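You operate a simulated robot arm through the tools that you are given. There is no shell and no other tool. Be economical: measure what you need, move in short steps, check, and stop when the job is done.

You are at the controls of a simulated two-armed robot. One attempt, no reset.

TASK
Take the cap off the blue-cap bottle marked "65" on the top of the prep bench and lay it down there.

The check looks at the end state, three seconds after you hand in, the way a careful person would. Anything else that was tipped, shoved, dropped, spilled or broken makes it a failure. Lids that push on must go on centred and level and be pressed home; caps that screw on are set level and turned clockwise until they are tight.

THE ROBOT
Two 7-joint arms with two-finger parallel grippers on one trunk, on a base that drives. Base frame: it is fixed to the floor where the robot stands at the start and does not move with it; the origin is under the middle of the robot, x ahead of it, y to its left, z up. Lengths are in mm, angles in rad, forces in N, time in s.
The left shoulder is at the start at [20, 170, 1178], the right one opposite. With the tool pointing down near the work surface each hand reaches from about 200 to 680 mm from the robot's upright axis, wherever it stands, measured 20 degrees to its own side. Payload 3.8 kg a hand.
Tool frame (each hand has its own): the origin (TCP) lies between the finger pads and is the grasp point; the fingertips stand 30 mm ahead of it; z points along the fingers, y is the line along which they close. The gripper opens to 110 mm. The fingers are 20 mm wide and 10 mm thick; the gripper's body (48 by 112 mm) begins 55 mm behind the TCP.
Orientation is that of the tool frame in the base frame, as a unit quaternion [x, y, z, w]. With the fingers straight down and closing along the base's y, the tool's x points along the base's -x, its y along +y and its z along -z.

THE INTERFACE
- The arms move only by the tool jog_arm. It takes "left_series", "right_series" or both (then of equal length, played together; a hand with none holds still); each is a list of rows, each a list of 7 numbers: the shift along the tool's x, y, z in mm, then the turn, a rotation vector about the tool's x, y, z in rad, then the opening, from 0 (shut) to 1 (fully open). In form: [[x, y, z, ax, ay, az, claw], ...]. A call has 1 to 10 rows; each row shifts and turns the commanded pose from where the row before left it, along the tool's axes as they then stand. Each row takes 0.2 s and may step no farther than 50 mm and 0.15 rad from the row before; otherwise, or with a gripper value out of range, the whole call is refused. A pose out of reach is approached as far as the arm can. The call stops where the force on the tool passes 40 N (or 10 N more than at its start, if that is more) or the arm is blocked; 0.2 s more then pass. Each finger travels about 72 mm/s and halts on what it meets, pressing with about 34 N; the grip force reading is that of the motor and also rises with nothing between the fingers. The clock runs only during rows and for 0.2 s after the last one: add rows that do not move to give the fingers time. It gives the time, the measured TCP pose, the force on the tool (base axes), the opening and the grip force at its end, in the units of the frame above (readings bear some noise), with the torque about the TCP (base axes, N m) and any sound that the robot's microphone picked up.
- Cameras (640 x 400 px; columns grow to the right, rows downward): "scene" is now at [119.4, -29.1, 1365.4]; the picture's right is [-0.22, -0.98, 0.00], its down [-0.32, 0.07, -0.95] and it looks along [0.92, -0.21, -0.32] (base axes); focal length 283 px, centre (320, 200). "left" rides on the left gripper at [73, -17, -103] in its tool frame; the picture's right is [0.23, 0.97, 0.00], its down [-0.76, 0.18, -0.62] and it looks along [-0.61, 0.14, 0.78] (tool axes); focal length 222 px, centre (320, 200). "right" rides on the right gripper at [72, 17, -103] in its tool frame; the picture's right is [-0.23, 0.97, 0.00], its down [-0.76, -0.18, -0.62] and it looks along [-0.61, -0.14, 0.78] (tool axes); focal length 222 px, centre (320, 200). There is no depth. A picture from a camera that has moved, and an enlarged one, comes with that camera's place and axes in the base frame and with its lens. The place of the scene camera against the robot may be out by one fixed shift of up to 25 mm in any direction.
- capture(camera): a new picture of that camera. It takes no simulated time.
- raise_lower(by): slides the trunk up (or, below 0, down) by that many mm; the arms and the scene camera ride with it, the base frame stays. It gives what a move gives, with no picture.
- drive_base(legs): drives the robot by 1 to 6 legs, each [ahead, turn to the left] in mm and rad, along the robot's own axes; the way and the turn of a leg run together, so that a leg with both is an arc; at most 1500 mm and 3.142 rad a leg. The arms and the cameras ride along, it lands a little off, and it stops where it bumps. It gives what a move gives.
- turn_head(pan, tilt): turns the head with the scene camera to pan (to the left, within 1.396 rad either way) and tilt (down, from -0.506 to 1.204), counted from straight ahead of the robot. It gives what a move gives.
- close_up(camera, box): a new picture of the part [left, top, right, bottom] of that camera's present view, enlarged. It takes no simulated time.
- hand_in(): hands the job in; it is judged then, once.

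Go step by step. Nothing tells you exact positions but the pictures and the camera data: compare them with the known pose of the tool, close in by small moves and look again before you grip or let go. The budget is 120 turns and 108 pictures, counting those below and the enlarged ones. Unless the task says otherwise, let go and move clear before handing in, and close with one line.

The tools are called after "Emit:" as name(argument=value, ...) on one line, values as JSON. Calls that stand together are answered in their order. jog_arm: Moves the arms, as the interface text tells. Its arguments: {"type":"object","properties":{"left_series":{"type":"array"},"right_series":{"type":"array"}},"required":[]} The other tools are called the same way: raise_lower (by) slides the trunk up or down; drive_base (legs) drives the base; turn_head (pan, tilt) turns the head that bears the scene camera; capture (camera) takes a picture; close_up (camera, box) takes an enlarged picture of a part of a camera's view; hand_in () hands the job in.

At the start:

```text
clock: 0.0
left_position: [473.7, 112.5, 1133.0]
left_tcp_rot: [0.0, 1.0, 0.0, 0.0]
left_contact_force: [-0.6, 0.0, -0.1]
left_torque: [0.02, -0.02, -0.01]
left_width: 110.2
left_grip_force: 0.1
right_position: [352.5, -231.2, 1238.3]
right_tcp_rot: [0.0, 1.0, -0.001, 0.0]
right_contact_force: [0.5, -0.2, 0.1]
right_torque: [0.0, 0.03, -0.04]
right_width: 110.1
right_grip_force: 0.2
trunk travel left (down, up): [-275.0, 295.0]
robot x, y, heading: [1.7, 1.2, -0.003]
head pan, tilt: [-0.22, 0.33]
```

scene: 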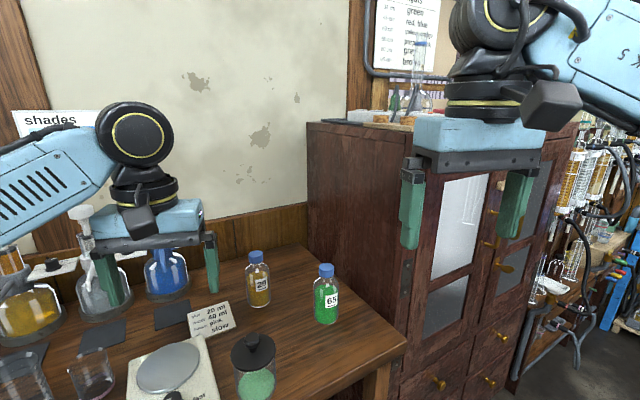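
right: 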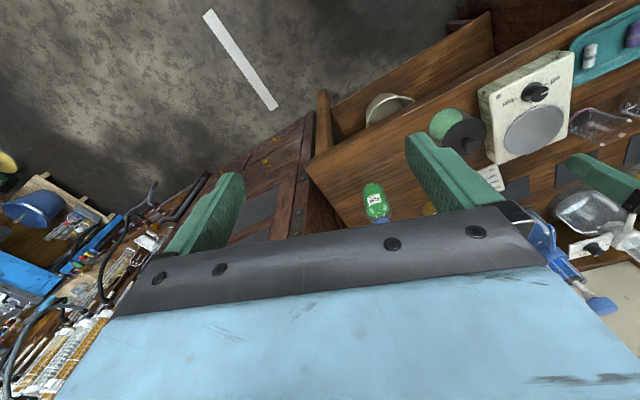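
left: 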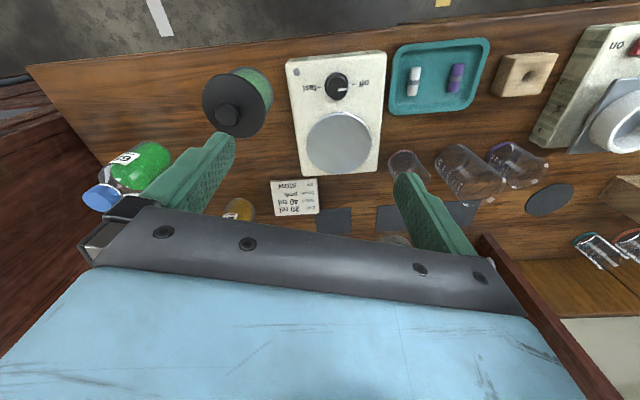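

I take the "65" bottle's cap to be near [650, -163, 990], with the cabinet close on its right. I'll look closer before planning.

Emit:
close_up(camera="scene", box=[200, 220, 420, 358])

Emit:
close_up(camera="right", box=[280, 80, 600, 280])

Emit:
close_up(camera="left", box=[0, 50, 320, 250])

```text
2.90 times, centred on (310, 289) of scene
camera zoom: at [119.4, -29.1, 1365.4], right [-0.22, -0.98, 0.0], down [-0.32, 0.07, -0.95], along [0.92, -0.21, -0.32], focal length 820 px, centre (349, -58)
```

zoom: 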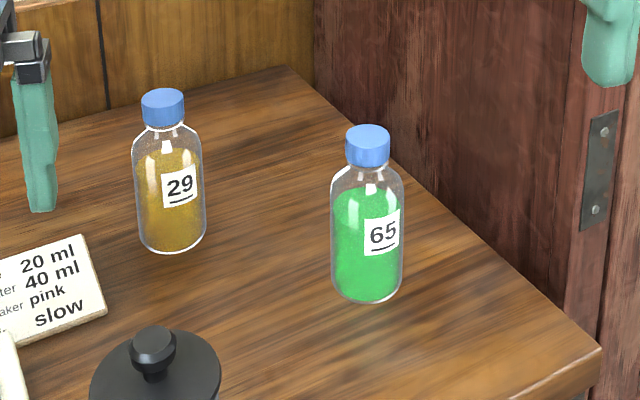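

```text
2.00 times, centred on (440, 180) of right
camera zoom: at [280.1, -214.2, 1342.1], right [0.23, 0.97, 0.0], down [0.76, -0.18, 0.62], along [0.61, -0.14, -0.78], focal length 444 px, centre (80, 240)
```

zoom: 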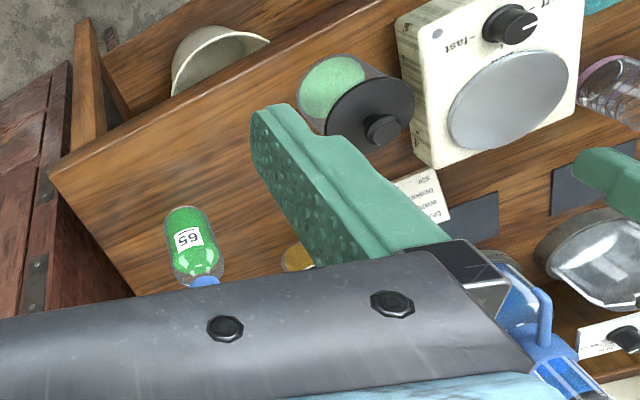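

```text
2.00 times, centred on (160, 150) of left
camera zoom: at [401.1, 95.2, 1235.3], right [-0.23, 0.97, 0.0], down [0.76, 0.18, 0.62], along [0.61, 0.14, -0.78], focal length 444 px, centre (640, 300)
```

zoom: 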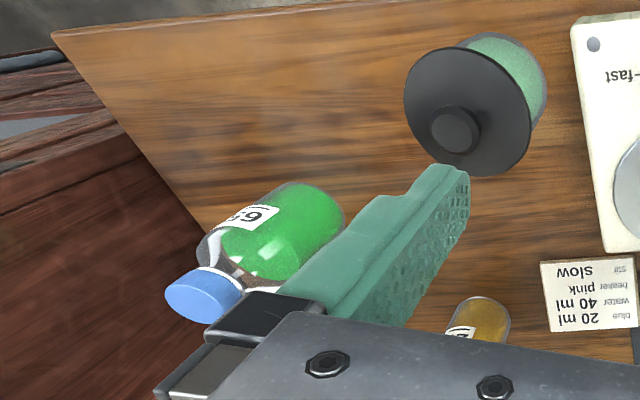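

The bottle's cap top seems near [666, -169, 993], bench top around 885, and the bench is turned about 0.3 rad left. I need to see what's in front of the base before driving closer.

Emit:
turn_head(pan=0.0, tilt=1.15)

Emit:
capture(camera="scene")

Emit:
turn_head(pan=-0.35, tilt=0.75)

Emit:
capture(camera="scene")

```text
clock: 1.1
left_position: [474.5, 111.4, 1131.9]
left_tcp_rot: [-0.001, 1.0, 0.0, 0.0]
left_contact_force: [1.2, -0.4, 0.1]
left_torque: [-0.02, 0.0, -0.01]
left_width: 109.9
left_grip_force: 0.0
right_position: [351.9, -231.2, 1238.6]
right_tcp_rot: [0.0, 1.0, 0.0, 0.0]
right_contact_force: [-0.3, 0.6, -0.6]
right_torque: [-0.01, -0.01, -0.01]
right_width: 110.0
right_grip_force: 0.0
trunk travel left (down, up): [-275.0, 295.0]
robot x, y, heading: [2.8, 1.2, -0.002]
head pan, tilt: [0.0, 1.15]
```

```text
101 pictures are left
camera scene: at [88.0, -8.7, 1299.0], right [0.0, -1.0, 0.0], down [-0.91, 0.0, -0.41], along [0.41, 0.0, -0.91], focal length 283 px, centre (320, 200)
```

scene: 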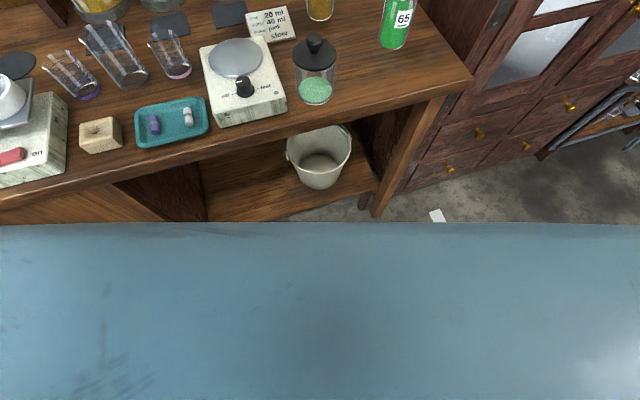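

```text
clock: 2.0
left_position: [473.8, 111.8, 1133.0]
left_tcp_rot: [-0.001, 1.0, 0.0, -0.001]
left_contact_force: [0.3, -0.1, 0.4]
left_torque: [0.01, -0.04, 0.01]
left_width: 110.1
left_grip_force: 0.0
right_position: [352.9, -231.7, 1239.5]
right_tcp_rot: [0.0, 1.0, 0.0, -0.001]
right_contact_force: [-0.1, 0.0, -0.3]
right_torque: [0.0, 0.02, 0.02]
right_width: 110.0
right_grip_force: 0.1
trunk travel left (down, up): [-275.0, 295.0]
robot x, y, heading: [-1.9, 0.2, 0.003]
head pan, tilt: [-0.351, 0.75]
```

```text
100 pictures are left
camera scene: at [106.2, -37.1, 1327.8], right [-0.34, -0.94, 0.0], down [-0.64, 0.23, -0.73], along [0.69, -0.25, -0.68], focal length 283 px, centre (320, 200)
```

scene: 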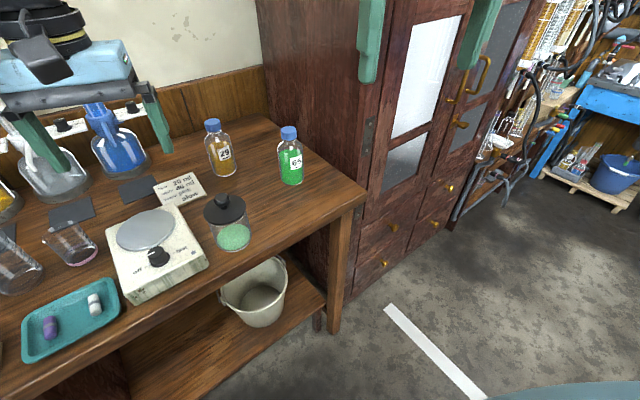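

The path to the bottle's front is clear, but I'd sweep the hands near the cabinet. I'll pull both hands in, then drive to stand more squarely in front of the bottle.

Emit:
jog_arm(left_series=[[40, 0, 0, 0, 0, 0, 1], [40, 0, 0, 0, 0, 0, 1], [40, 0, 0, 0, 0, 0, 1], [40, 0, 0, 0, 0, 0, 1]], right_series=[[20, 0, 0, 0, 0, 0, 1], [20, 0, 0, 0, 0, 0, 1], [20, 0, 0, 0, 0, 0, 1], [20, 0, 0, 0, 0, 0, 1]])

Emit:
drive_base(legs=[[0, -1.0], [250, 0]])

Emit:
drive_base(legs=[[0, 1.2]])

Emit:
turn_head(pan=-0.2, tilt=0.7)

Emit:
capture(camera="scene")

Emit:
capture(camera="left")

Emit:
capture(camera="right")

```text
clock: 3.0
left_position: [313.7, 113.0, 1132.6]
left_tcp_rot: [-0.001, 1.0, 0.0, 0.0]
left_contact_force: [0.0, 0.3, -0.5]
left_torque: [-0.02, -0.01, -0.01]
left_width: 110.0
left_grip_force: 0.1
right_position: [271.3, -231.8, 1237.4]
right_tcp_rot: [0.0, 1.0, 0.0, 0.001]
right_contact_force: [0.4, -0.6, -0.8]
right_torque: [0.0, -0.02, 0.01]
right_width: 110.2
right_grip_force: 0.1
trunk travel left (down, up): [-275.0, 295.0]
robot x, y, heading: [-0.2, -1.0, 0.0]
head pan, tilt: [-0.351, 0.75]
```

```text
clock: 7.6
left_position: [388.3, -422.3, 1132.1]
left_tcp_rot: [0.489, 0.872, 0.001, -0.001]
left_contact_force: [-0.9, 0.3, -0.3]
left_torque: [0.01, -0.02, 0.0]
left_width: 109.7
left_grip_force: 0.1
right_position: [73.5, -566.9, 1236.9]
right_tcp_rot: [0.49, 0.872, 0.0, 0.002]
right_contact_force: [0.0, -0.4, 0.1]
right_torque: [0.01, -0.06, -0.02]
right_width: 109.9
right_grip_force: 0.1
trunk travel left (down, up): [-275.0, 295.0]
robot x, y, heading: [133.2, -215.7, -1.022]
head pan, tilt: [-0.351, 0.75]
stopped in leg 2: the robot was blocked; the commanded pose is now the measured one
```

```text
clock: 11.0
left_position: [420.2, -47.3, 1132.8]
left_tcp_rot: [-0.092, 0.996, 0.0, -0.002]
left_contact_force: [0.0, 0.4, -0.1]
left_torque: [0.0, -0.03, -0.05]
left_width: 109.9
left_grip_force: 0.0
right_position: [438.8, -393.1, 1237.4]
right_tcp_rot: [-0.09, 0.996, 0.001, 0.0]
right_contact_force: [0.1, -0.3, -0.2]
right_torque: [0.0, 0.01, 0.0]
right_width: 109.7
right_grip_force: 0.0
trunk travel left (down, up): [-275.0, 295.0]
robot x, y, heading: [129.7, -216.2, 0.185]
head pan, tilt: [-0.351, 0.75]
```

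```text
clock: 11.7
left_position: [419.0, -47.4, 1131.8]
left_tcp_rot: [-0.092, 0.996, -0.001, -0.002]
left_contact_force: [-0.4, -0.1, -0.5]
left_torque: [0.03, 0.03, -0.03]
left_width: 109.7
left_grip_force: 0.0
right_position: [440.4, -393.0, 1238.8]
right_tcp_rot: [-0.091, 0.996, 0.0, 0.001]
right_contact_force: [-0.2, 0.1, -0.4]
right_torque: [-0.04, -0.01, 0.0]
right_width: 110.1
right_grip_force: 0.2
trunk travel left (down, up): [-275.0, 295.0]
robot x, y, heading: [133.3, -216.0, 0.183]
head pan, tilt: [-0.201, 0.7]
```

```text
99 pictures are left
camera scene: at [243.4, -221.3, 1332.1], right [-0.02, -1.0, 0.0], down [-0.64, 0.01, -0.76], along [0.76, -0.01, -0.64], focal length 283 px, centre (320, 200)
```

scene: 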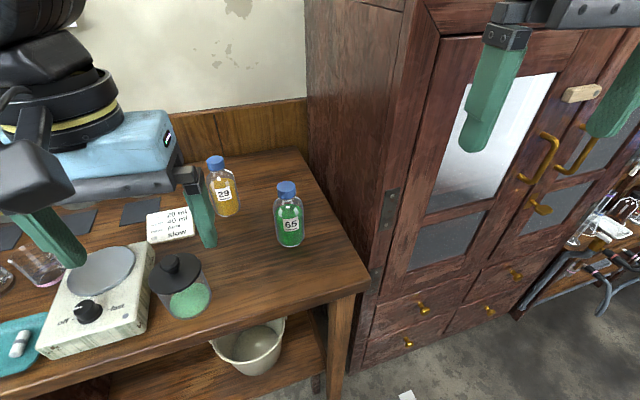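

```text
98 pictures are left
camera left: at [351.1, -76.1, 1234.6], right [-0.4, 0.92, 0.0], down [0.72, 0.31, 0.62], along [0.57, 0.25, -0.78], focal length 222 px, centre (320, 200)
```

left: 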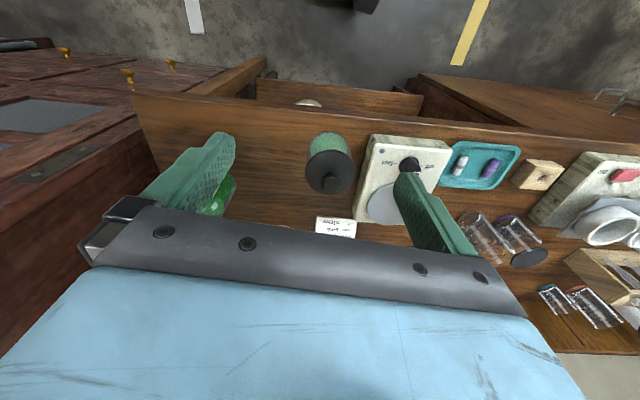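

```text
97 pictures are left
camera right: at [365.6, -389.6, 1340.9], right [0.05, 1.0, 0.0], down [0.78, -0.04, 0.62], along [0.62, -0.03, -0.78], focal length 222 px, centre (320, 200)
```

right: 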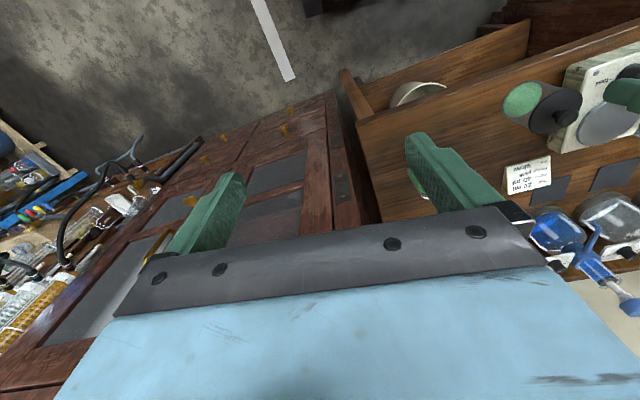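

The base now stands well placed (bottle ~535 mm from the axis, nearly straight ahead). Plan: the right hand holds the bottle body from the front, the left hand unscrews from above. To keep the right gripper's camera above the fingers when they point forward, I'll test rolling that hand by π, away from the cabinet.

Emit:
jog_arm(right_series=[[40, 0, 0, 0, 0, 0, 1], [40, 0, 0, 0, 0, 0, 1], [0, 0, 0, 0, 0, 0.15, 1], [0, 0, 0, 0, 0, 0.15, 1], [0, 0, 0, 0, 0, 0.15, 1], [0, 0, 0, 0, 0, 0.15, 1], [0, 0, 0, 0, 0, 0.15, 1], [0, 0, 0, 0, 0, 0.15, 1], [0, 0, 0, 0, 0, 0.15, 1], [0, 0, 0, 0, 0, 0.15, 1]])

Emit:
jog_arm(right_series=[[0, 0, 0, 0, 0, 0.15, 1], [0, 0, 0, 0, 0, 0.15, 1], [0, 0, 0, 0, 0, 0.15, 1], [0, 0, 0, 0, 0, 0.15, 1], [0, 0, 0, 0, 0, 0.15, 1], [0, 0, 0, 0, 0, 0.15, 1], [0, 0, 0, 0, 0, 0.15, 1], [0, 0, 0, 0, 0, 0.15, 1]])

```text
clock: 13.9
left_position: [418.9, -48.1, 1131.2]
left_tcp_rot: [-0.091, 0.996, 0.0, -0.002]
left_contact_force: [0.0, 0.6, -0.7]
left_torque: [0.02, 0.0, -0.01]
left_width: 110.0
left_grip_force: 0.1
right_position: [361.2, -407.1, 1238.4]
right_tcp_rot: [0.488, 0.873, 0.0, 0.0]
right_contact_force: [0.1, -0.4, -0.5]
right_torque: [-0.01, -0.01, 0.0]
right_width: 110.1
right_grip_force: 0.1
trunk travel left (down, up): [-275.0, 295.0]
robot x, y, heading: [131.6, -213.5, 0.185]
head pan, tilt: [-0.201, 0.7]
```

```text
clock: 15.7
left_position: [419.3, -46.2, 1132.4]
left_tcp_rot: [-0.091, 0.996, -0.001, -0.001]
left_contact_force: [0.7, 0.0, -0.7]
left_torque: [0.01, -0.03, -0.04]
left_width: 109.9
left_grip_force: 0.1
right_position: [362.7, -406.9, 1238.2]
right_tcp_rot: [0.896, 0.444, 0.0, 0.0]
right_contact_force: [-0.1, -0.3, -0.5]
right_torque: [0.02, -0.01, 0.0]
right_width: 110.0
right_grip_force: 0.1
trunk travel left (down, up): [-275.0, 295.0]
robot x, y, heading: [128.4, -211.5, 0.186]
head pan, tilt: [-0.201, 0.7]
```

The roll works smoothly. I finish it (tool x forward) and then pitch the fingers up to point forward, about 17° below horizontal.

Emit:
jog_arm(right_series=[[0, 0, 0, 0, 0, 0.137, 1], [0, 0, 0, 0, 0, 0.137, 1], [0, 0, 0, 0, 0, 0.137, 1], [0, 0, 0, 0, 0, 0.137, 1], [0, 0, 0, 0, 0, 0.137, 1], [0, 0, 0, 0, 0, 0.137, 1]])

Emit:
jog_arm(right_series=[[0, 0, 0, 0, 0.141, 0, 1], [0, 0, 0, 0, 0.141, 0, 1], [0, 0, 0, 0, 0.141, 0, 1], [0, 0, 0, 0, 0.141, 0, 1], [0, 0, 0, 0, 0.141, 0, 1], [0, 0, 0, 0, 0.141, 0, 1], [0, 0, 0, 0, 0.141, 0, 1], [0, 0, 0, 0, 0.141, 0, 1], [0, 0, 0, 0, 0.141, 0, 1]])

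Emit:
capture(camera="right")

Emit:
capture(camera="scene")

```text
clock: 17.1
left_position: [419.6, -47.1, 1133.0]
left_tcp_rot: [-0.092, 0.996, 0.0, -0.001]
left_contact_force: [0.9, 0.3, 0.1]
left_torque: [-0.02, 0.01, -0.04]
left_width: 110.0
left_grip_force: 0.0
right_position: [361.5, -407.3, 1237.5]
right_tcp_rot: [0.999, 0.05, 0.001, 0.0]
right_contact_force: [0.4, 0.0, -0.1]
right_torque: [0.01, -0.03, 0.0]
right_width: 110.2
right_grip_force: 0.0
trunk travel left (down, up): [-275.0, 295.0]
robot x, y, heading: [133.0, -216.6, 0.181]
head pan, tilt: [-0.201, 0.7]
```

```text
clock: 19.0
left_position: [419.2, -46.3, 1132.7]
left_tcp_rot: [-0.092, 0.996, 0.0, -0.002]
left_contact_force: [-0.9, -0.4, -0.4]
left_torque: [-0.02, 0.03, -0.03]
left_width: 109.9
left_grip_force: 0.0
right_position: [383.1, -393.1, 1348.6]
right_tcp_rot: [0.834, 0.041, 0.55, -0.018]
right_contact_force: [7.2, -3.6, -16.2]
right_torque: [-0.58, -1.02, -0.04]
right_width: 109.9
right_grip_force: 0.1
right hand out of reach, approached as far as the arm can: row 4, 5, 6, 7, 8, 9
trunk travel left (down, up): [-275.0, 295.0]
robot x, y, heading: [130.9, -216.3, 0.18]
head pan, tilt: [-0.201, 0.7]
stopped in row 9 (right hand): the force on the tool passed its limit at 46 N (the readings are from after the stop); the commanded pose is now the measured one
```

```text
96 pictures are left
camera right: at [317.8, -415.7, 1455.6], right [0.0, -0.98, -0.2], down [-0.89, 0.09, -0.46], along [0.46, 0.17, -0.87], focal length 222 px, centre (320, 200)
```

right: 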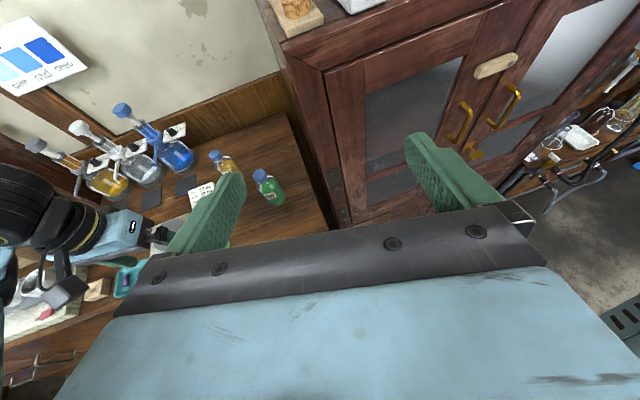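

```text
95 pictures are left
camera scene: at [245.0, -221.9, 1335.8], right [-0.03, -1.0, 0.0], down [-0.61, 0.02, -0.79], along [0.79, -0.02, -0.61], focal length 283 px, centre (320, 200)
```

scene: 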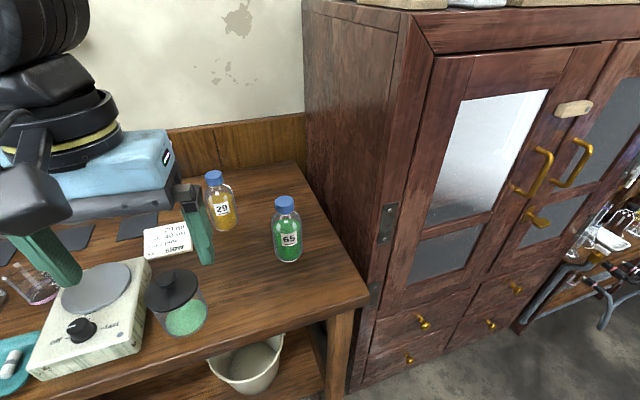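

The hand did reach a forward pitch of ~0.4 rad, only lifted to z 1348, so the pose is feasible. I move the left hand up and out of the way, then bring the right hand across in front of the bottle in steps.

Emit:
jog_arm(left_series=[[0, 0, -40, 0, 0, 0, 1], [0, 0, -40, 0, 0, 0, 1], [0, 40, 0, 0, 0, 0, 1], [0, 40, 0, 0, 0, 0, 1], [0, 40, 0, 0, 0, 0, 1]])

Emit:
jog_arm(right_series=[[0, -38, 0, 0, 0, 0, 1], [0, -38, 0, 0, 0, 0, 1], [0, -38, 0, 0, 0, 0, 1], [0, -38, 0, 0, 0, 0, 1], [0, -38, 0, 0, 0, 0, 1]])

Emit:
jog_arm(right_series=[[-20, 0, 29, 0, 0, 0, 1], [-20, 0, 29, 0, 0, 0, 1], [-20, 0, 29, 0, 0, 0, 1], [-20, 0, 29, 0, 0, 0, 1]])

Emit:
capture(camera="scene")

```text
clock: 20.2
left_position: [394.5, 73.2, 1210.1]
left_tcp_rot: [-0.092, 0.996, 0.0, -0.002]
left_contact_force: [-0.1, 0.4, 0.1]
left_torque: [0.0, 0.02, 0.02]
left_width: 110.0
left_grip_force: 0.1
right_position: [380.8, -393.4, 1350.3]
right_tcp_rot: [0.833, 0.04, 0.552, -0.022]
right_contact_force: [10.5, -4.9, -17.7]
right_torque: [-0.53, -0.9, -0.05]
right_width: 109.8
right_grip_force: 0.1
trunk travel left (down, up): [-275.0, 295.0]
robot x, y, heading: [126.5, -218.2, 0.184]
head pan, tilt: [-0.201, 0.7]
```

```text
clock: 20.5
left_position: [396.5, 72.7, 1211.1]
left_tcp_rot: [-0.092, 0.996, 0.0, -0.002]
left_contact_force: [1.2, 0.1, -0.2]
left_torque: [-0.05, 0.02, 0.01]
left_width: 110.1
left_grip_force: 0.0
right_position: [382.8, -380.1, 1347.5]
right_tcp_rot: [0.835, 0.037, 0.548, -0.018]
right_contact_force: [6.9, 0.8, -14.5]
right_torque: [-0.81, -0.89, -0.43]
right_width: 110.2
right_grip_force: 0.1
trunk travel left (down, up): [-275.0, 295.0]
robot x, y, heading: [130.6, -212.4, 0.183]
head pan, tilt: [-0.201, 0.7]
stopped in row 1 (right hand): the force on the tool passed its limit at 46 N (the readings are from after the stop); the commanded pose is now the measured one
```

```text
clock: 21.5
left_position: [396.6, 72.4, 1210.9]
left_tcp_rot: [-0.092, 0.996, 0.0, -0.003]
left_contact_force: [-0.7, -0.5, 0.6]
left_torque: [0.0, 0.0, -0.01]
left_width: 110.4
left_grip_force: 0.0
right_position: [481.8, -356.7, 1312.4]
right_tcp_rot: [0.834, 0.034, 0.55, -0.022]
right_contact_force: [0.5, 0.0, -0.5]
right_torque: [-0.03, -0.01, 0.02]
right_width: 109.9
right_grip_force: 0.1
right hand out of reach, approached as far as the arm can: row 1, 2, 3, 4
trunk travel left (down, up): [-275.0, 295.0]
robot x, y, heading: [131.4, -214.4, 0.183]
head pan, tilt: [-0.201, 0.7]
```

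```text
94 pictures are left
camera scene: at [242.1, -211.6, 1329.1], right [0.1, -1.0, 0.0], down [-0.67, -0.07, -0.74], along [0.74, 0.07, -0.67], focal length 283 px, centre (320, 200)
```

scene: 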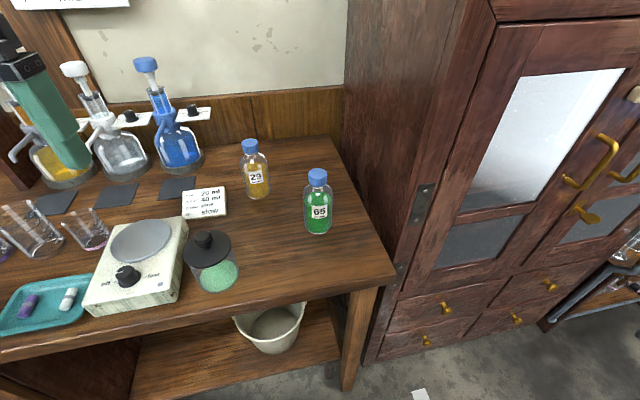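

The right gripper had been rubbing against the robot's own head, and it is now free (0.5 N). I lower it first, then go sideways, away from the head.

Emit:
jog_arm(right_series=[[-37, 0, 15, 0, 0, 0, 1], [-37, 0, 15, 0, 0, 0, 1], [-37, 0, 15, 0, 0, 0, 1], [-37, 0, 15, 0, 0, 0, 1]])

Emit:
jog_arm(right_series=[[-10, -38, 0, 0, 0, 0, 1], [-10, -38, 0, 0, 0, 0, 1]])

Emit:
capture(camera="right")

```text
clock: 22.5
left_position: [397.0, 71.4, 1212.3]
left_tcp_rot: [-0.091, 0.996, 0.0, -0.002]
left_contact_force: [-0.3, -0.2, -0.1]
left_torque: [0.01, 0.01, 0.01]
left_width: 110.1
left_grip_force: 0.0
right_position: [549.0, -307.8, 1222.5]
right_tcp_rot: [0.834, 0.036, 0.55, -0.022]
right_contact_force: [0.1, 0.5, -0.2]
right_torque: [-0.03, 0.0, -0.03]
right_width: 110.1
right_grip_force: 0.1
right hand out of reach, approached as far as the arm can: row 1, 2, 3, 4
trunk travel left (down, up): [-275.0, 295.0]
robot x, y, heading: [131.0, -214.2, 0.184]
head pan, tilt: [-0.201, 0.7]
```

```text
clock: 23.1
left_position: [395.7, 72.2, 1209.9]
left_tcp_rot: [-0.092, 0.996, 0.0, -0.002]
left_contact_force: [0.0, 0.5, -1.1]
left_torque: [-0.01, -0.04, 0.01]
left_width: 110.1
left_grip_force: 0.1
right_position: [534.5, -232.0, 1204.6]
right_tcp_rot: [0.834, 0.035, 0.55, -0.022]
right_contact_force: [-0.5, -0.3, 0.3]
right_torque: [-0.03, -0.02, -0.01]
right_width: 110.0
right_grip_force: 0.1
trunk travel left (down, up): [-275.0, 295.0]
robot x, y, heading: [133.0, -214.7, 0.179]
head pan, tilt: [-0.201, 0.7]
```

```text
93 pictures are left
camera right: at [469.4, -254.5, 1312.8], right [-0.01, -0.98, -0.21], down [-0.88, 0.1, -0.46], along [0.47, 0.18, -0.87], focal length 222 px, centre (320, 200)
```

right: 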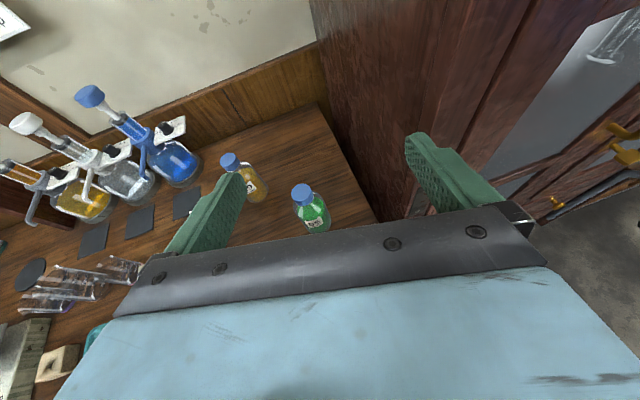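

The bottle is again fixed at about [666, -163], cap top ~993. I flatten the right hand's pitch to 0.2 rad, narrow the opening, and step it down to just in front of the bottle.

Emit:
jog_arm(right_series=[[0, 0, 0, 0, 0.1, 0, 0.8], [0, -30, 0, 0, 0.1, 0, 0.8], [0, -28, 0, 0, 0, 0, 0.8], [-38, 0, 12, 0, 0, 0, 0.8], [-38, 0, 12, 0, 0, 0, 0.8], [-38, 0, 12, 0, 0, 0, 0.8]])

Emit:
capture(camera="right")

Emit:
capture(camera="scene")

```text
clock: 24.5
left_position: [396.6, 71.4, 1210.3]
left_tcp_rot: [-0.091, 0.996, 0.0, -0.003]
left_contact_force: [0.5, 0.8, 0.2]
left_torque: [-0.01, 0.01, 0.02]
left_width: 110.0
left_grip_force: 0.0
right_position: [544.9, -173.1, 1087.2]
right_tcp_rot: [0.775, 0.033, 0.631, -0.026]
right_contact_force: [0.1, -0.4, -0.4]
right_torque: [0.01, 0.01, 0.0]
right_width: 88.1
right_grip_force: 0.0
trunk travel left (down, up): [-275.0, 295.0]
robot x, y, heading: [132.4, -217.0, 0.183]
head pan, tilt: [-0.201, 0.7]
```

```text
92 pictures are left
camera right: at [458.7, -197.5, 1179.4], right [0.03, -0.97, -0.22], down [-0.78, 0.11, -0.62], along [0.63, 0.19, -0.75], focal length 222 px, centre (320, 200)
```

right: 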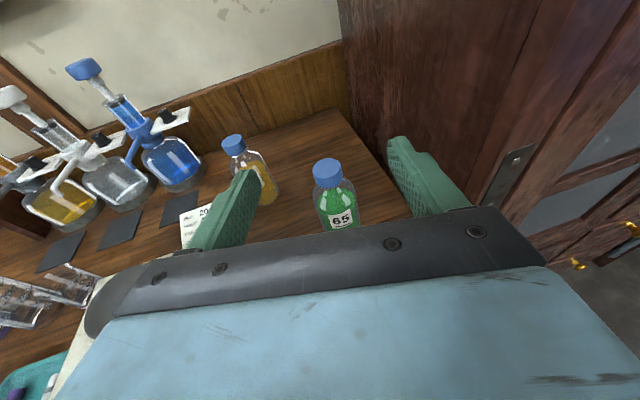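

```text
91 pictures are left
camera scene: at [243.8, -221.2, 1332.0], right [-0.02, -1.0, 0.0], down [-0.64, 0.01, -0.76], along [0.76, -0.01, -0.64], focal length 283 px, centre (320, 200)
```

scene: 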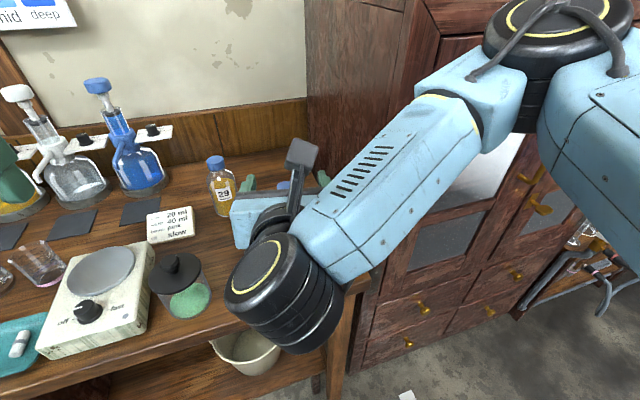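

The hand tracks well and lines up with the bottle (~[667, -161]). Lowering it to staging height in front of the bottle.

Emit:
jog_arm(right_series=[[-37, 0, 9, 0, 0, 0, 0.8], [-37, 0, 9, 0, 0, 0, 0.8], [-37, 0, 9, 0, 0, 0, 0.8], [-30, 0, 7, 0, 0, 0, 0.8]])

Emit:
capture(camera="right")

Emit:
capture(camera="scene")

Emit:
capture(camera="left")

```text
clock: 25.5
left_position: [395.9, 72.5, 1211.7]
left_tcp_rot: [-0.091, 0.996, 0.0, -0.002]
left_contact_force: [0.2, 0.0, 0.7]
left_torque: [0.02, -0.02, -0.01]
left_width: 109.8
left_grip_force: 0.1
right_position: [546.4, -175.3, 940.4]
right_tcp_rot: [0.774, 0.033, 0.631, -0.026]
right_contact_force: [0.5, -0.2, 0.8]
right_torque: [0.0, -0.03, 0.0]
right_width: 88.5
right_grip_force: 0.1
trunk travel left (down, up): [-275.0, 295.0]
robot x, y, heading: [131.6, -217.0, 0.187]
head pan, tilt: [-0.201, 0.7]
```

```text
90 pictures are left
camera right: at [461.3, -199.0, 1032.1], right [0.03, -0.97, -0.22], down [-0.78, 0.11, -0.62], along [0.63, 0.19, -0.75], focal length 222 px, centre (320, 200)
```

right: 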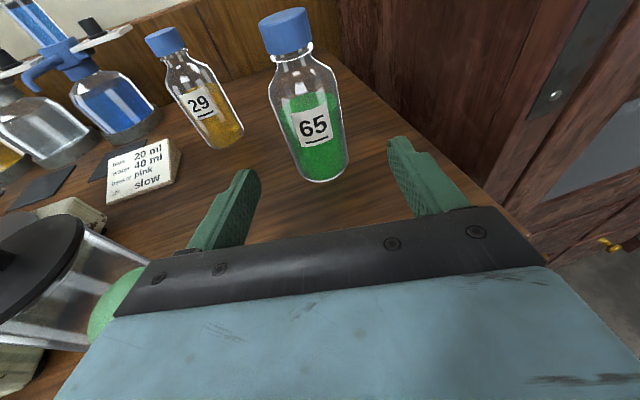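

```text
89 pictures are left
camera scene: at [243.5, -221.3, 1332.1], right [-0.02, -1.0, 0.0], down [-0.64, 0.01, -0.76], along [0.76, -0.01, -0.64], focal length 283 px, centre (320, 200)
```

scene: 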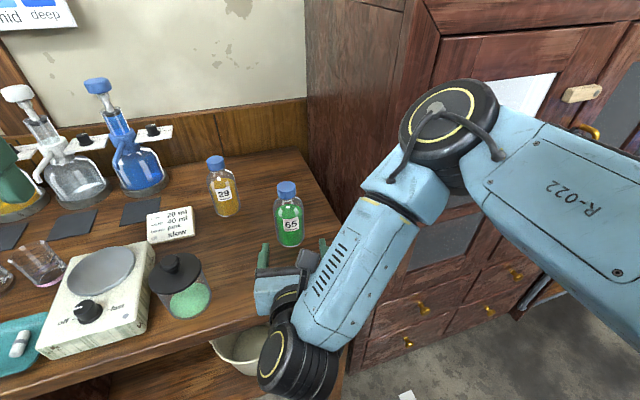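

```text
88 pictures are left
camera left: at [328.8, 42.6, 1313.9], right [-0.4, 0.92, 0.0], down [0.72, 0.31, 0.62], along [0.57, 0.25, -0.78], focal length 222 px, centre (320, 200)
```

left: 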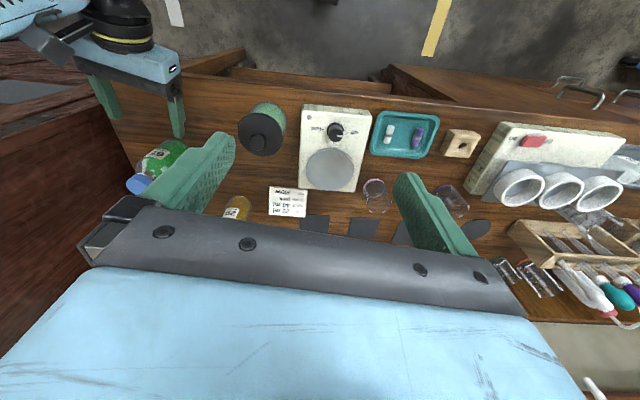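

The bench top is lower than I thought, about z 850; the cap top is ~997, axis ~[667, -157]. I centre the hand by 8 mm and advance part way, then look.

Emit:
jog_arm(right_series=[[-5, -8, 0, 0, 0, 0, 0.85], [-5, 0, 30, 0, 0, 0, 0.85], [0, 0, 30, 0, 0, 0, 0.85]])

Emit:
capture(camera="right")

Emit:
close_up(camera="scene", box=[200, 150, 400, 275])

```text
clock: 26.3
left_position: [396.4, 71.1, 1210.5]
left_tcp_rot: [-0.093, 0.996, 0.0, -0.002]
left_contact_force: [-0.4, 0.1, 0.7]
left_torque: [-0.01, 0.02, -0.02]
left_width: 110.3
left_grip_force: 0.0
right_position: [602.0, -161.2, 918.6]
right_tcp_rot: [0.775, 0.032, 0.631, -0.025]
right_contact_force: [-0.3, -0.2, -0.3]
right_torque: [0.01, 0.01, -0.02]
right_width: 93.5
right_grip_force: 0.0
trunk travel left (down, up): [-275.0, 295.0]
robot x, y, heading: [132.6, -214.3, 0.178]
head pan, tilt: [-0.201, 0.7]
```

```text
87 pictures are left
camera right: at [516.9, -185.1, 1010.9], right [0.03, -0.97, -0.22], down [-0.78, 0.11, -0.62], along [0.63, 0.19, -0.75], focal length 222 px, centre (320, 200)
```

right: 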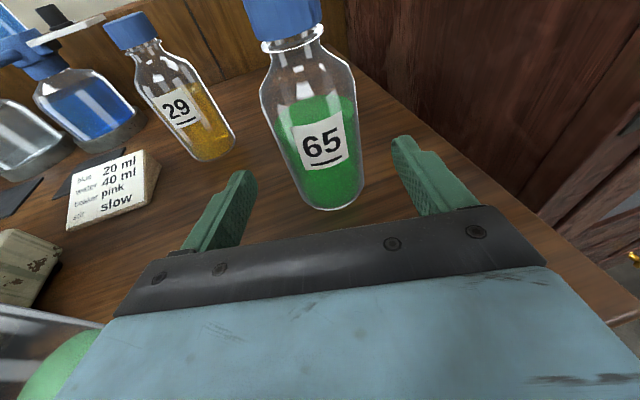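

```text
3.20 times, centred on (300, 212) of scene
camera zoom: at [243.6, -221.1, 1332.1], right [-0.02, -1.0, 0.0], down [-0.64, 0.01, -0.76], along [0.76, -0.01, -0.64], focal length 906 px, centre (384, 160)
```

zoom: 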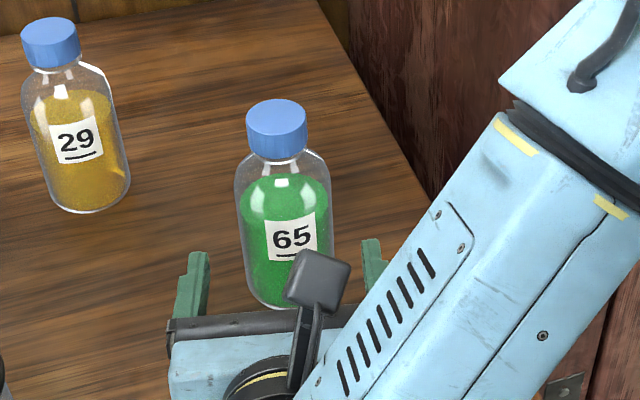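

The fingers straddle the bottle evenly. Advancing the last 55 mm and closing gently around the body.

Emit:
jog_arm(right_series=[[0, 0, 28, 0, 0, 0, 0.85], [0, 0, 27, 0, 0, 0, 0.85]])

Emit:
capture(camera="right")

Emit:
close_up(camera="scene", box=[200, 150, 400, 275])

```text
clock: 26.9
left_position: [396.7, 71.8, 1211.6]
left_tcp_rot: [-0.092, 0.996, 0.001, -0.002]
left_contact_force: [-0.3, 0.7, 0.2]
left_torque: [-0.02, -0.02, 0.01]
left_width: 110.1
left_grip_force: 0.0
right_position: [655.0, -157.8, 908.8]
right_tcp_rot: [0.775, 0.033, 0.63, -0.025]
right_contact_force: [0.1, 0.5, 0.1]
right_torque: [0.01, 0.02, 0.0]
right_width: 93.5
right_grip_force: 0.1
trunk travel left (down, up): [-275.0, 295.0]
robot x, y, heading: [128.4, -215.2, 0.183]
head pan, tilt: [-0.201, 0.7]
```

```text
85 pictures are left
camera right: at [570.0, -180.8, 998.9], right [0.04, -0.97, -0.22], down [-0.78, 0.11, -0.62], along [0.63, 0.19, -0.75], focal length 222 px, centre (320, 200)
```

right: 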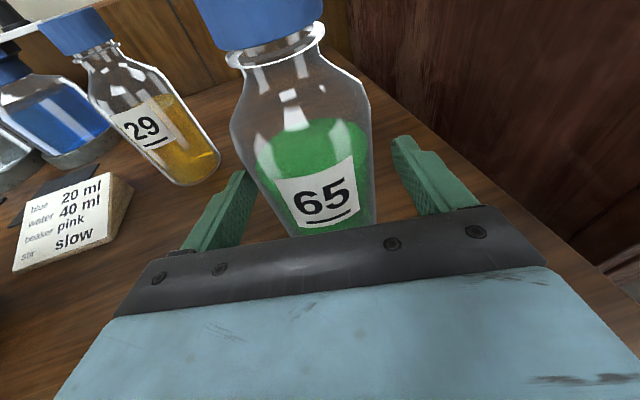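

```text
3.20 times, centred on (300, 212) of scene
camera zoom: at [243.5, -221.2, 1332.1], right [-0.02, -1.0, 0.0], down [-0.64, 0.01, -0.76], along [0.76, -0.01, -0.64], focal length 906 px, centre (384, 160)
```

zoom: 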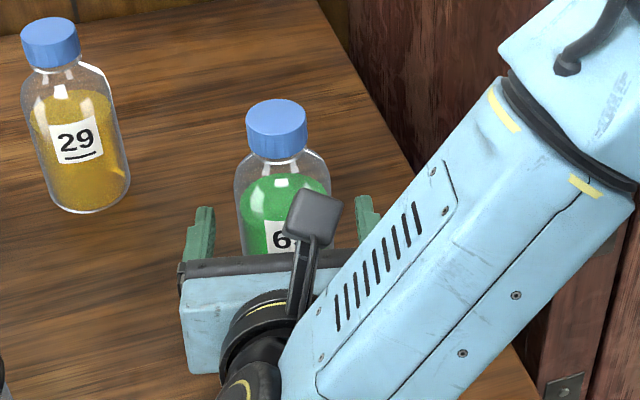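

Centred within a couple of mm. Closing in stages on the bottle body.

Emit:
jog_arm(right_series=[[0, 0, 0, 0, 0, 0, 0.7], [0, 0, 0, 0, 0, 0, 0.65], [0, 0, 0, 0, 0, 0, 0.6]])

Emit:
jog_arm(right_series=[[0, 0, 0, 0, 0, 0, 0.5], [0, 0, 0, 0, 0, 0, 0.4], [0, 0, 0, 0, 0, 0, 0.3]])

Emit:
close_up(camera="scene", box=[200, 150, 400, 275])

Emit:
capture(camera="right")

```text
clock: 27.7
left_position: [396.7, 72.3, 1211.0]
left_tcp_rot: [-0.091, 0.996, 0.0, -0.001]
left_contact_force: [0.1, 0.0, -0.1]
left_torque: [-0.01, -0.02, 0.01]
left_width: 110.2
left_grip_force: 0.0
right_position: [654.4, -156.9, 907.1]
right_tcp_rot: [0.775, 0.033, 0.631, -0.025]
right_contact_force: [-0.2, 0.2, 0.6]
right_torque: [-0.02, -0.01, 0.0]
right_width: 65.8
right_grip_force: 0.0
trunk travel left (down, up): [-275.0, 295.0]
robot x, y, heading: [132.0, -218.2, 0.181]
head pan, tilt: [-0.201, 0.7]
```

```text
clock: 28.5
left_position: [396.6, 72.4, 1210.8]
left_tcp_rot: [-0.091, 0.996, 0.0, -0.001]
left_contact_force: [0.4, 0.7, -0.1]
left_torque: [-0.02, 0.0, 0.0]
left_width: 110.5
left_grip_force: 0.0
right_position: [655.5, -157.0, 907.9]
right_tcp_rot: [0.776, 0.033, 0.63, -0.025]
right_contact_force: [-0.3, -1.2, 0.7]
right_torque: [0.01, 0.03, 0.03]
right_width: 58.4
right_grip_force: 33.7
trunk travel left (down, up): [-275.0, 295.0]
robot x, y, heading: [129.0, -213.3, 0.186]
head pan, tilt: [-0.201, 0.7]
```

```text
3.20 times, centred on (300, 212) of scene
camera zoom: at [243.4, -221.3, 1332.1], right [-0.02, -1.0, 0.0], down [-0.64, 0.01, -0.76], along [0.76, -0.01, -0.64], focal length 906 px, centre (384, 160)
```

zoom: 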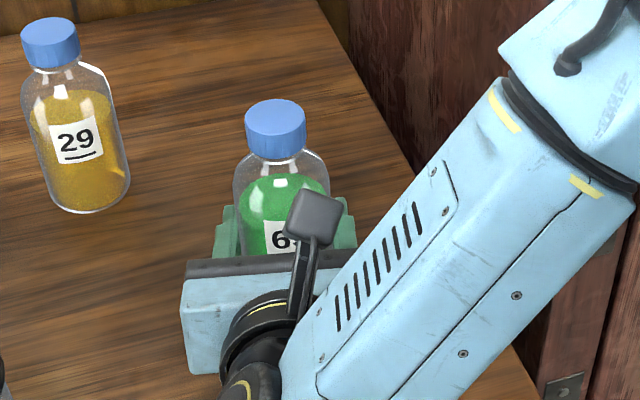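

```text
82 pictures are left
camera right: at [569.6, -181.1, 999.0], right [0.03, -0.97, -0.22], down [-0.78, 0.11, -0.62], along [0.63, 0.19, -0.75], focal length 222 px, centre (320, 200)
```

right: 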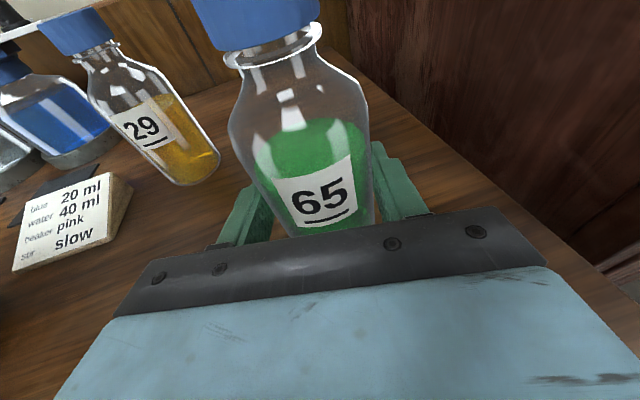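

The bottle is held (58.4 mm, 34 N), upright and in place; cap axis ~[667, -156]. Now bringing the left hand over it at safe height.

Emit:
jog_arm(left_series=[[-22.5, -27.3, 6, 0, 0, 0, 1], [-22.5, -27.3, 6, 0, 0, 0, 1], [-22.5, -27.3, 6, 0, 0, 0, 1], [-22.5, -27.3, 6, 0, 0, 0, 1], [-22.5, -27.3, 6, 0, 0, 0, 1], [-22.5, -27.3, 6, 0, 0, 0, 1], [-22.5, -27.3, 6, 0, 0, 0, 1], [-22.5, -27.3, 6, 0, 0, 0, 0.8], [-22.5, -27.3, 6, 0, 0, 0, 0.7], [-22.5, -27.3, 6, 0, 0, 0, 0.6]])

Emit:
capture(camera="left")

Emit:
capture(camera="scene")

```text
clock: 30.7
left_position: [668.1, -159.3, 1149.3]
left_tcp_rot: [-0.089, 0.996, 0.001, -0.002]
left_contact_force: [-1.0, 0.2, 0.0]
left_torque: [0.02, 0.0, 0.0]
left_width: 65.9
left_grip_force: 0.0
right_position: [655.1, -158.9, 907.3]
right_tcp_rot: [0.775, 0.033, 0.63, -0.025]
right_contact_force: [0.7, -1.4, 0.0]
right_torque: [0.01, 0.04, 0.02]
right_width: 58.6
right_grip_force: 33.6
trunk travel left (down, up): [-275.0, 295.0]
robot x, y, heading: [131.8, -216.3, 0.182]
head pan, tilt: [-0.201, 0.7]
```

```text
81 pictures are left
camera left: at [599.7, -186.7, 1252.1], right [-0.4, 0.92, 0.0], down [0.72, 0.31, 0.62], along [0.57, 0.25, -0.78], focal length 222 px, centre (320, 200)
```

left: 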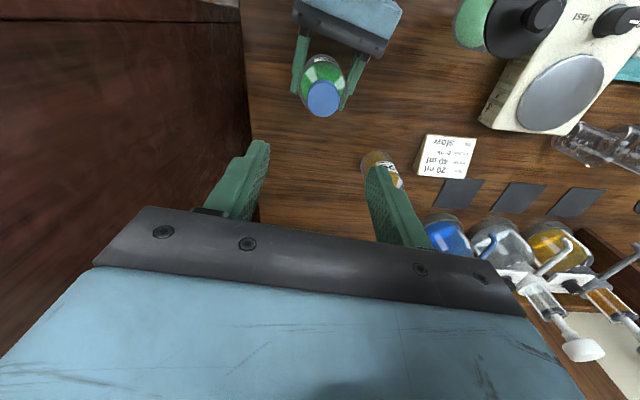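

```text
80 pictures are left
camera scene: at [243.4, -222.6, 1332.1], right [-0.02, -1.0, 0.0], down [-0.64, 0.01, -0.76], along [0.76, -0.01, -0.64], focal length 283 px, centre (320, 200)
```

scene: 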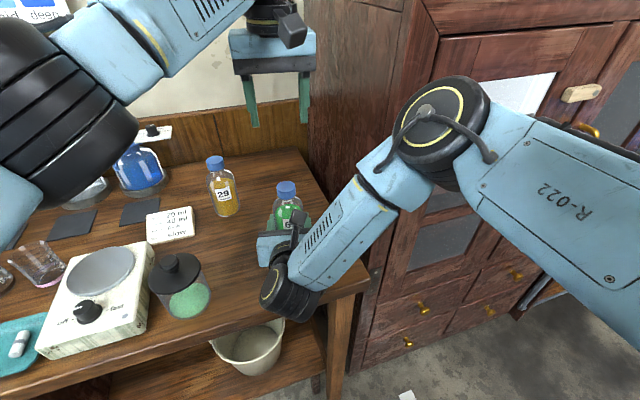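

Cap axis refined to about [656, -158] (consistent from both hands' cameras). I shift over it and pre-rotate the left hand clockwise to gain unscrewing stroke.

Emit:
jog_arm(left_series=[[11.8, 3.2, 0, 0, 0, 0, 0.6], [0, 0, 0, 0, 0, 0.15, 0.6], [0, 0, 0, 0, 0, 0.15, 0.6], [0, 0, 0, 0, 0, 0.15, 0.6], [0, 0, 0, 0, 0, 0.15, 0.6], [0, 0, 0, 0, 0, 0.15, 0.6], [0, 0, 0, 0, 0, 0.15, 0.6], [0, 0, 0, 0, 0, 0.15, 0.6], [0, 0, 0, 0, 0, 0.15, 0.6], [0, 0, 0, 0, 0, 0.15, 0.6]])

Emit:
capture(camera="left")

```text
clock: 32.9
left_position: [654.0, -154.4, 1149.8]
left_tcp_rot: [0.552, 0.834, -0.001, -0.002]
left_contact_force: [0.1, 0.2, 0.7]
left_torque: [0.02, 0.0, 0.01]
left_width: 66.1
left_grip_force: 0.1
right_position: [655.2, -158.0, 907.0]
right_tcp_rot: [0.775, 0.033, 0.63, -0.025]
right_contact_force: [0.2, -0.4, 0.2]
right_torque: [0.06, -0.07, 0.0]
right_width: 58.7
right_grip_force: 33.9
trunk travel left (down, up): [-275.0, 295.0]
robot x, y, heading: [131.1, -213.9, 0.183]
head pan, tilt: [-0.201, 0.7]
```

```text
79 pictures are left
camera left: at [611.4, -94.1, 1252.5], right [0.81, 0.59, 0.0], down [0.46, -0.63, 0.62], along [0.36, -0.5, -0.78], focal length 222 px, centre (320, 200)
```

left: 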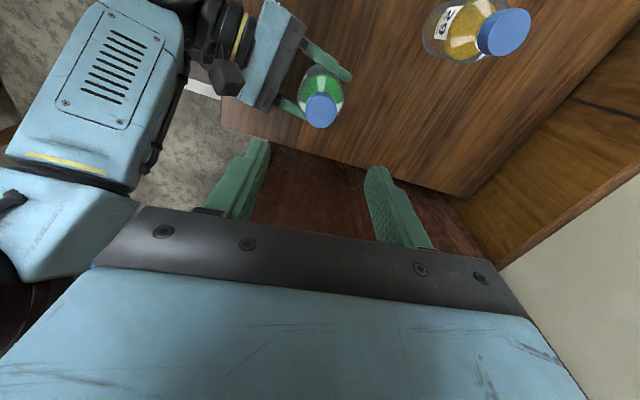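

Aligned to within ~2 mm. Rolling the left hand a bit farther to gain stroke, if the wrist allows.

Emit:
jog_arm(left_series=[[0, 0, 0, 0, 0, 0.15, 0.6], [0, 0, 0, 0, 0, 0.15, 0.6], [0, 0, 0, 0, 0, 0.15, 0.6], [0, 0, 0, 0, 0, 0.15, 0.6], [0, 0, 0, 0, 0, 0.15, 0.6], [0, 0, 0, 0, 0, 0.15, 0.6], [0, 0, 0, 0, 0, 0.15, 0.6]])

Emit:
capture(camera="left")

```text
clock: 34.5
left_position: [655.3, -154.5, 1150.9]
left_tcp_rot: [0.895, 0.445, -0.002, 0.0]
left_contact_force: [0.2, 0.1, 0.6]
left_torque: [0.02, -0.03, 0.0]
left_width: 66.1
left_grip_force: 0.1
right_position: [654.8, -158.0, 907.2]
right_tcp_rot: [0.775, 0.033, 0.63, -0.025]
right_contact_force: [1.3, -0.2, 1.1]
right_torque: [0.05, -0.03, 0.0]
right_width: 58.5
right_grip_force: 34.7
trunk travel left (down, up): [-275.0, 295.0]
robot x, y, heading: [133.0, -213.2, 0.181]
head pan, tilt: [-0.201, 0.7]
```

```text
78 pictures are left
camera left: at [685.9, -85.9, 1252.3], right [0.91, -0.41, 0.0], down [-0.32, -0.71, 0.62], along [-0.26, -0.57, -0.78], focal length 222 px, centre (320, 200)
```

left: 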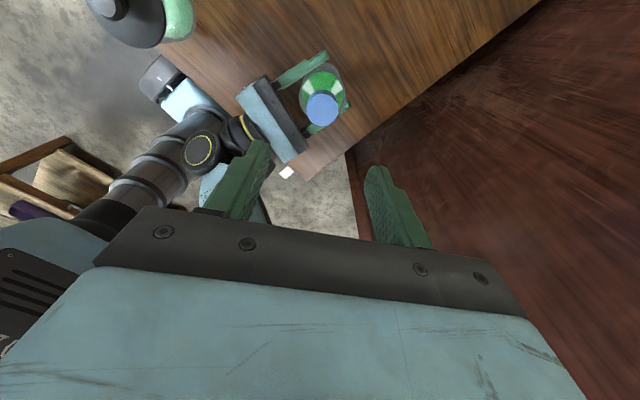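

Cap and left TCP agree within ~2 mm. Descending to just above the cap.

Emit:
jog_arm(left_series=[[0, 0, 37, 0, 0, 0, 0.6], [0, 0, 37, 0, 0, 0, 0.6], [0, 0, 36, 0, 0, 0, 0.6]])

Emit:
capture(camera="left")

Emit:
close_up(camera="scene", box=[200, 125, 400, 250])

Emit:
capture(camera="right")

```text
clock: 35.3
left_position: [652.3, -155.1, 1040.6]
left_tcp_rot: [0.895, 0.446, -0.002, -0.001]
left_contact_force: [-1.3, -0.5, -0.8]
left_torque: [-0.01, 0.01, 0.05]
left_width: 66.1
left_grip_force: 0.1
right_position: [654.3, -157.3, 906.8]
right_tcp_rot: [0.775, 0.033, 0.63, -0.025]
right_contact_force: [-1.0, 0.1, 0.8]
right_torque: [0.08, 0.04, -0.03]
right_width: 58.6
right_grip_force: 33.7
trunk travel left (down, up): [-275.0, 295.0]
robot x, y, heading: [132.1, -215.6, 0.183]
head pan, tilt: [-0.201, 0.7]
```

```text
77 pictures are left
camera left: at [682.8, -86.5, 1143.1], right [0.91, -0.4, 0.0], down [-0.31, -0.72, 0.62], along [-0.25, -0.57, -0.78], focal length 222 px, centre (320, 200)
```

left: 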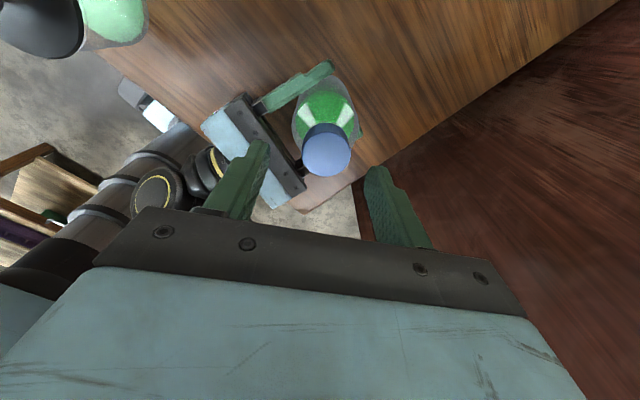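

```text
3.20 times, centred on (300, 188) of scene
camera zoom: at [243.3, -221.2, 1332.1], right [-0.02, -1.0, 0.0], down [-0.64, 0.01, -0.77], along [0.76, -0.01, -0.64], focal length 906 px, centre (384, 240)
```

zoom: 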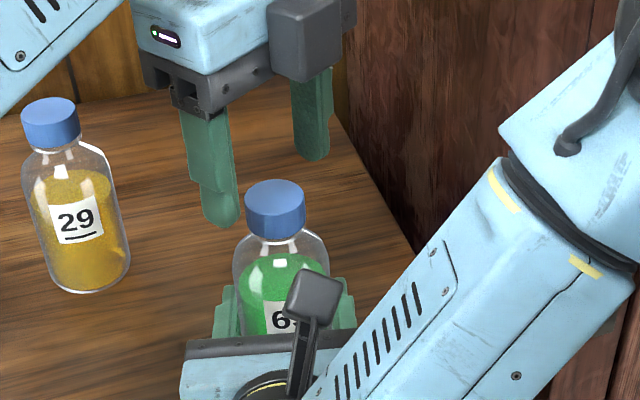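

```text
75 pictures are left
camera right: at [569.5, -180.8, 999.0], right [0.03, -0.97, -0.22], down [-0.78, 0.11, -0.62], along [0.63, 0.19, -0.75], focal length 222 px, centre (320, 200)
```

right: 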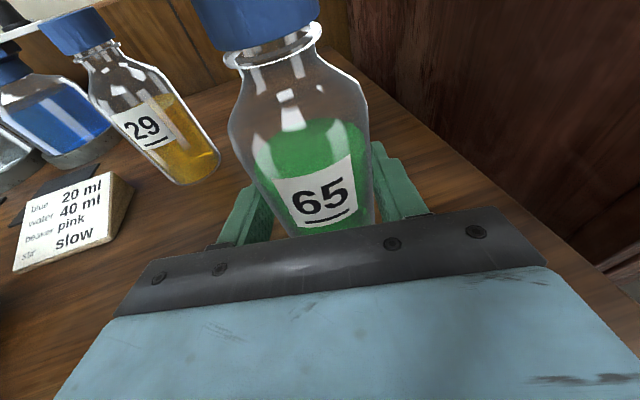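

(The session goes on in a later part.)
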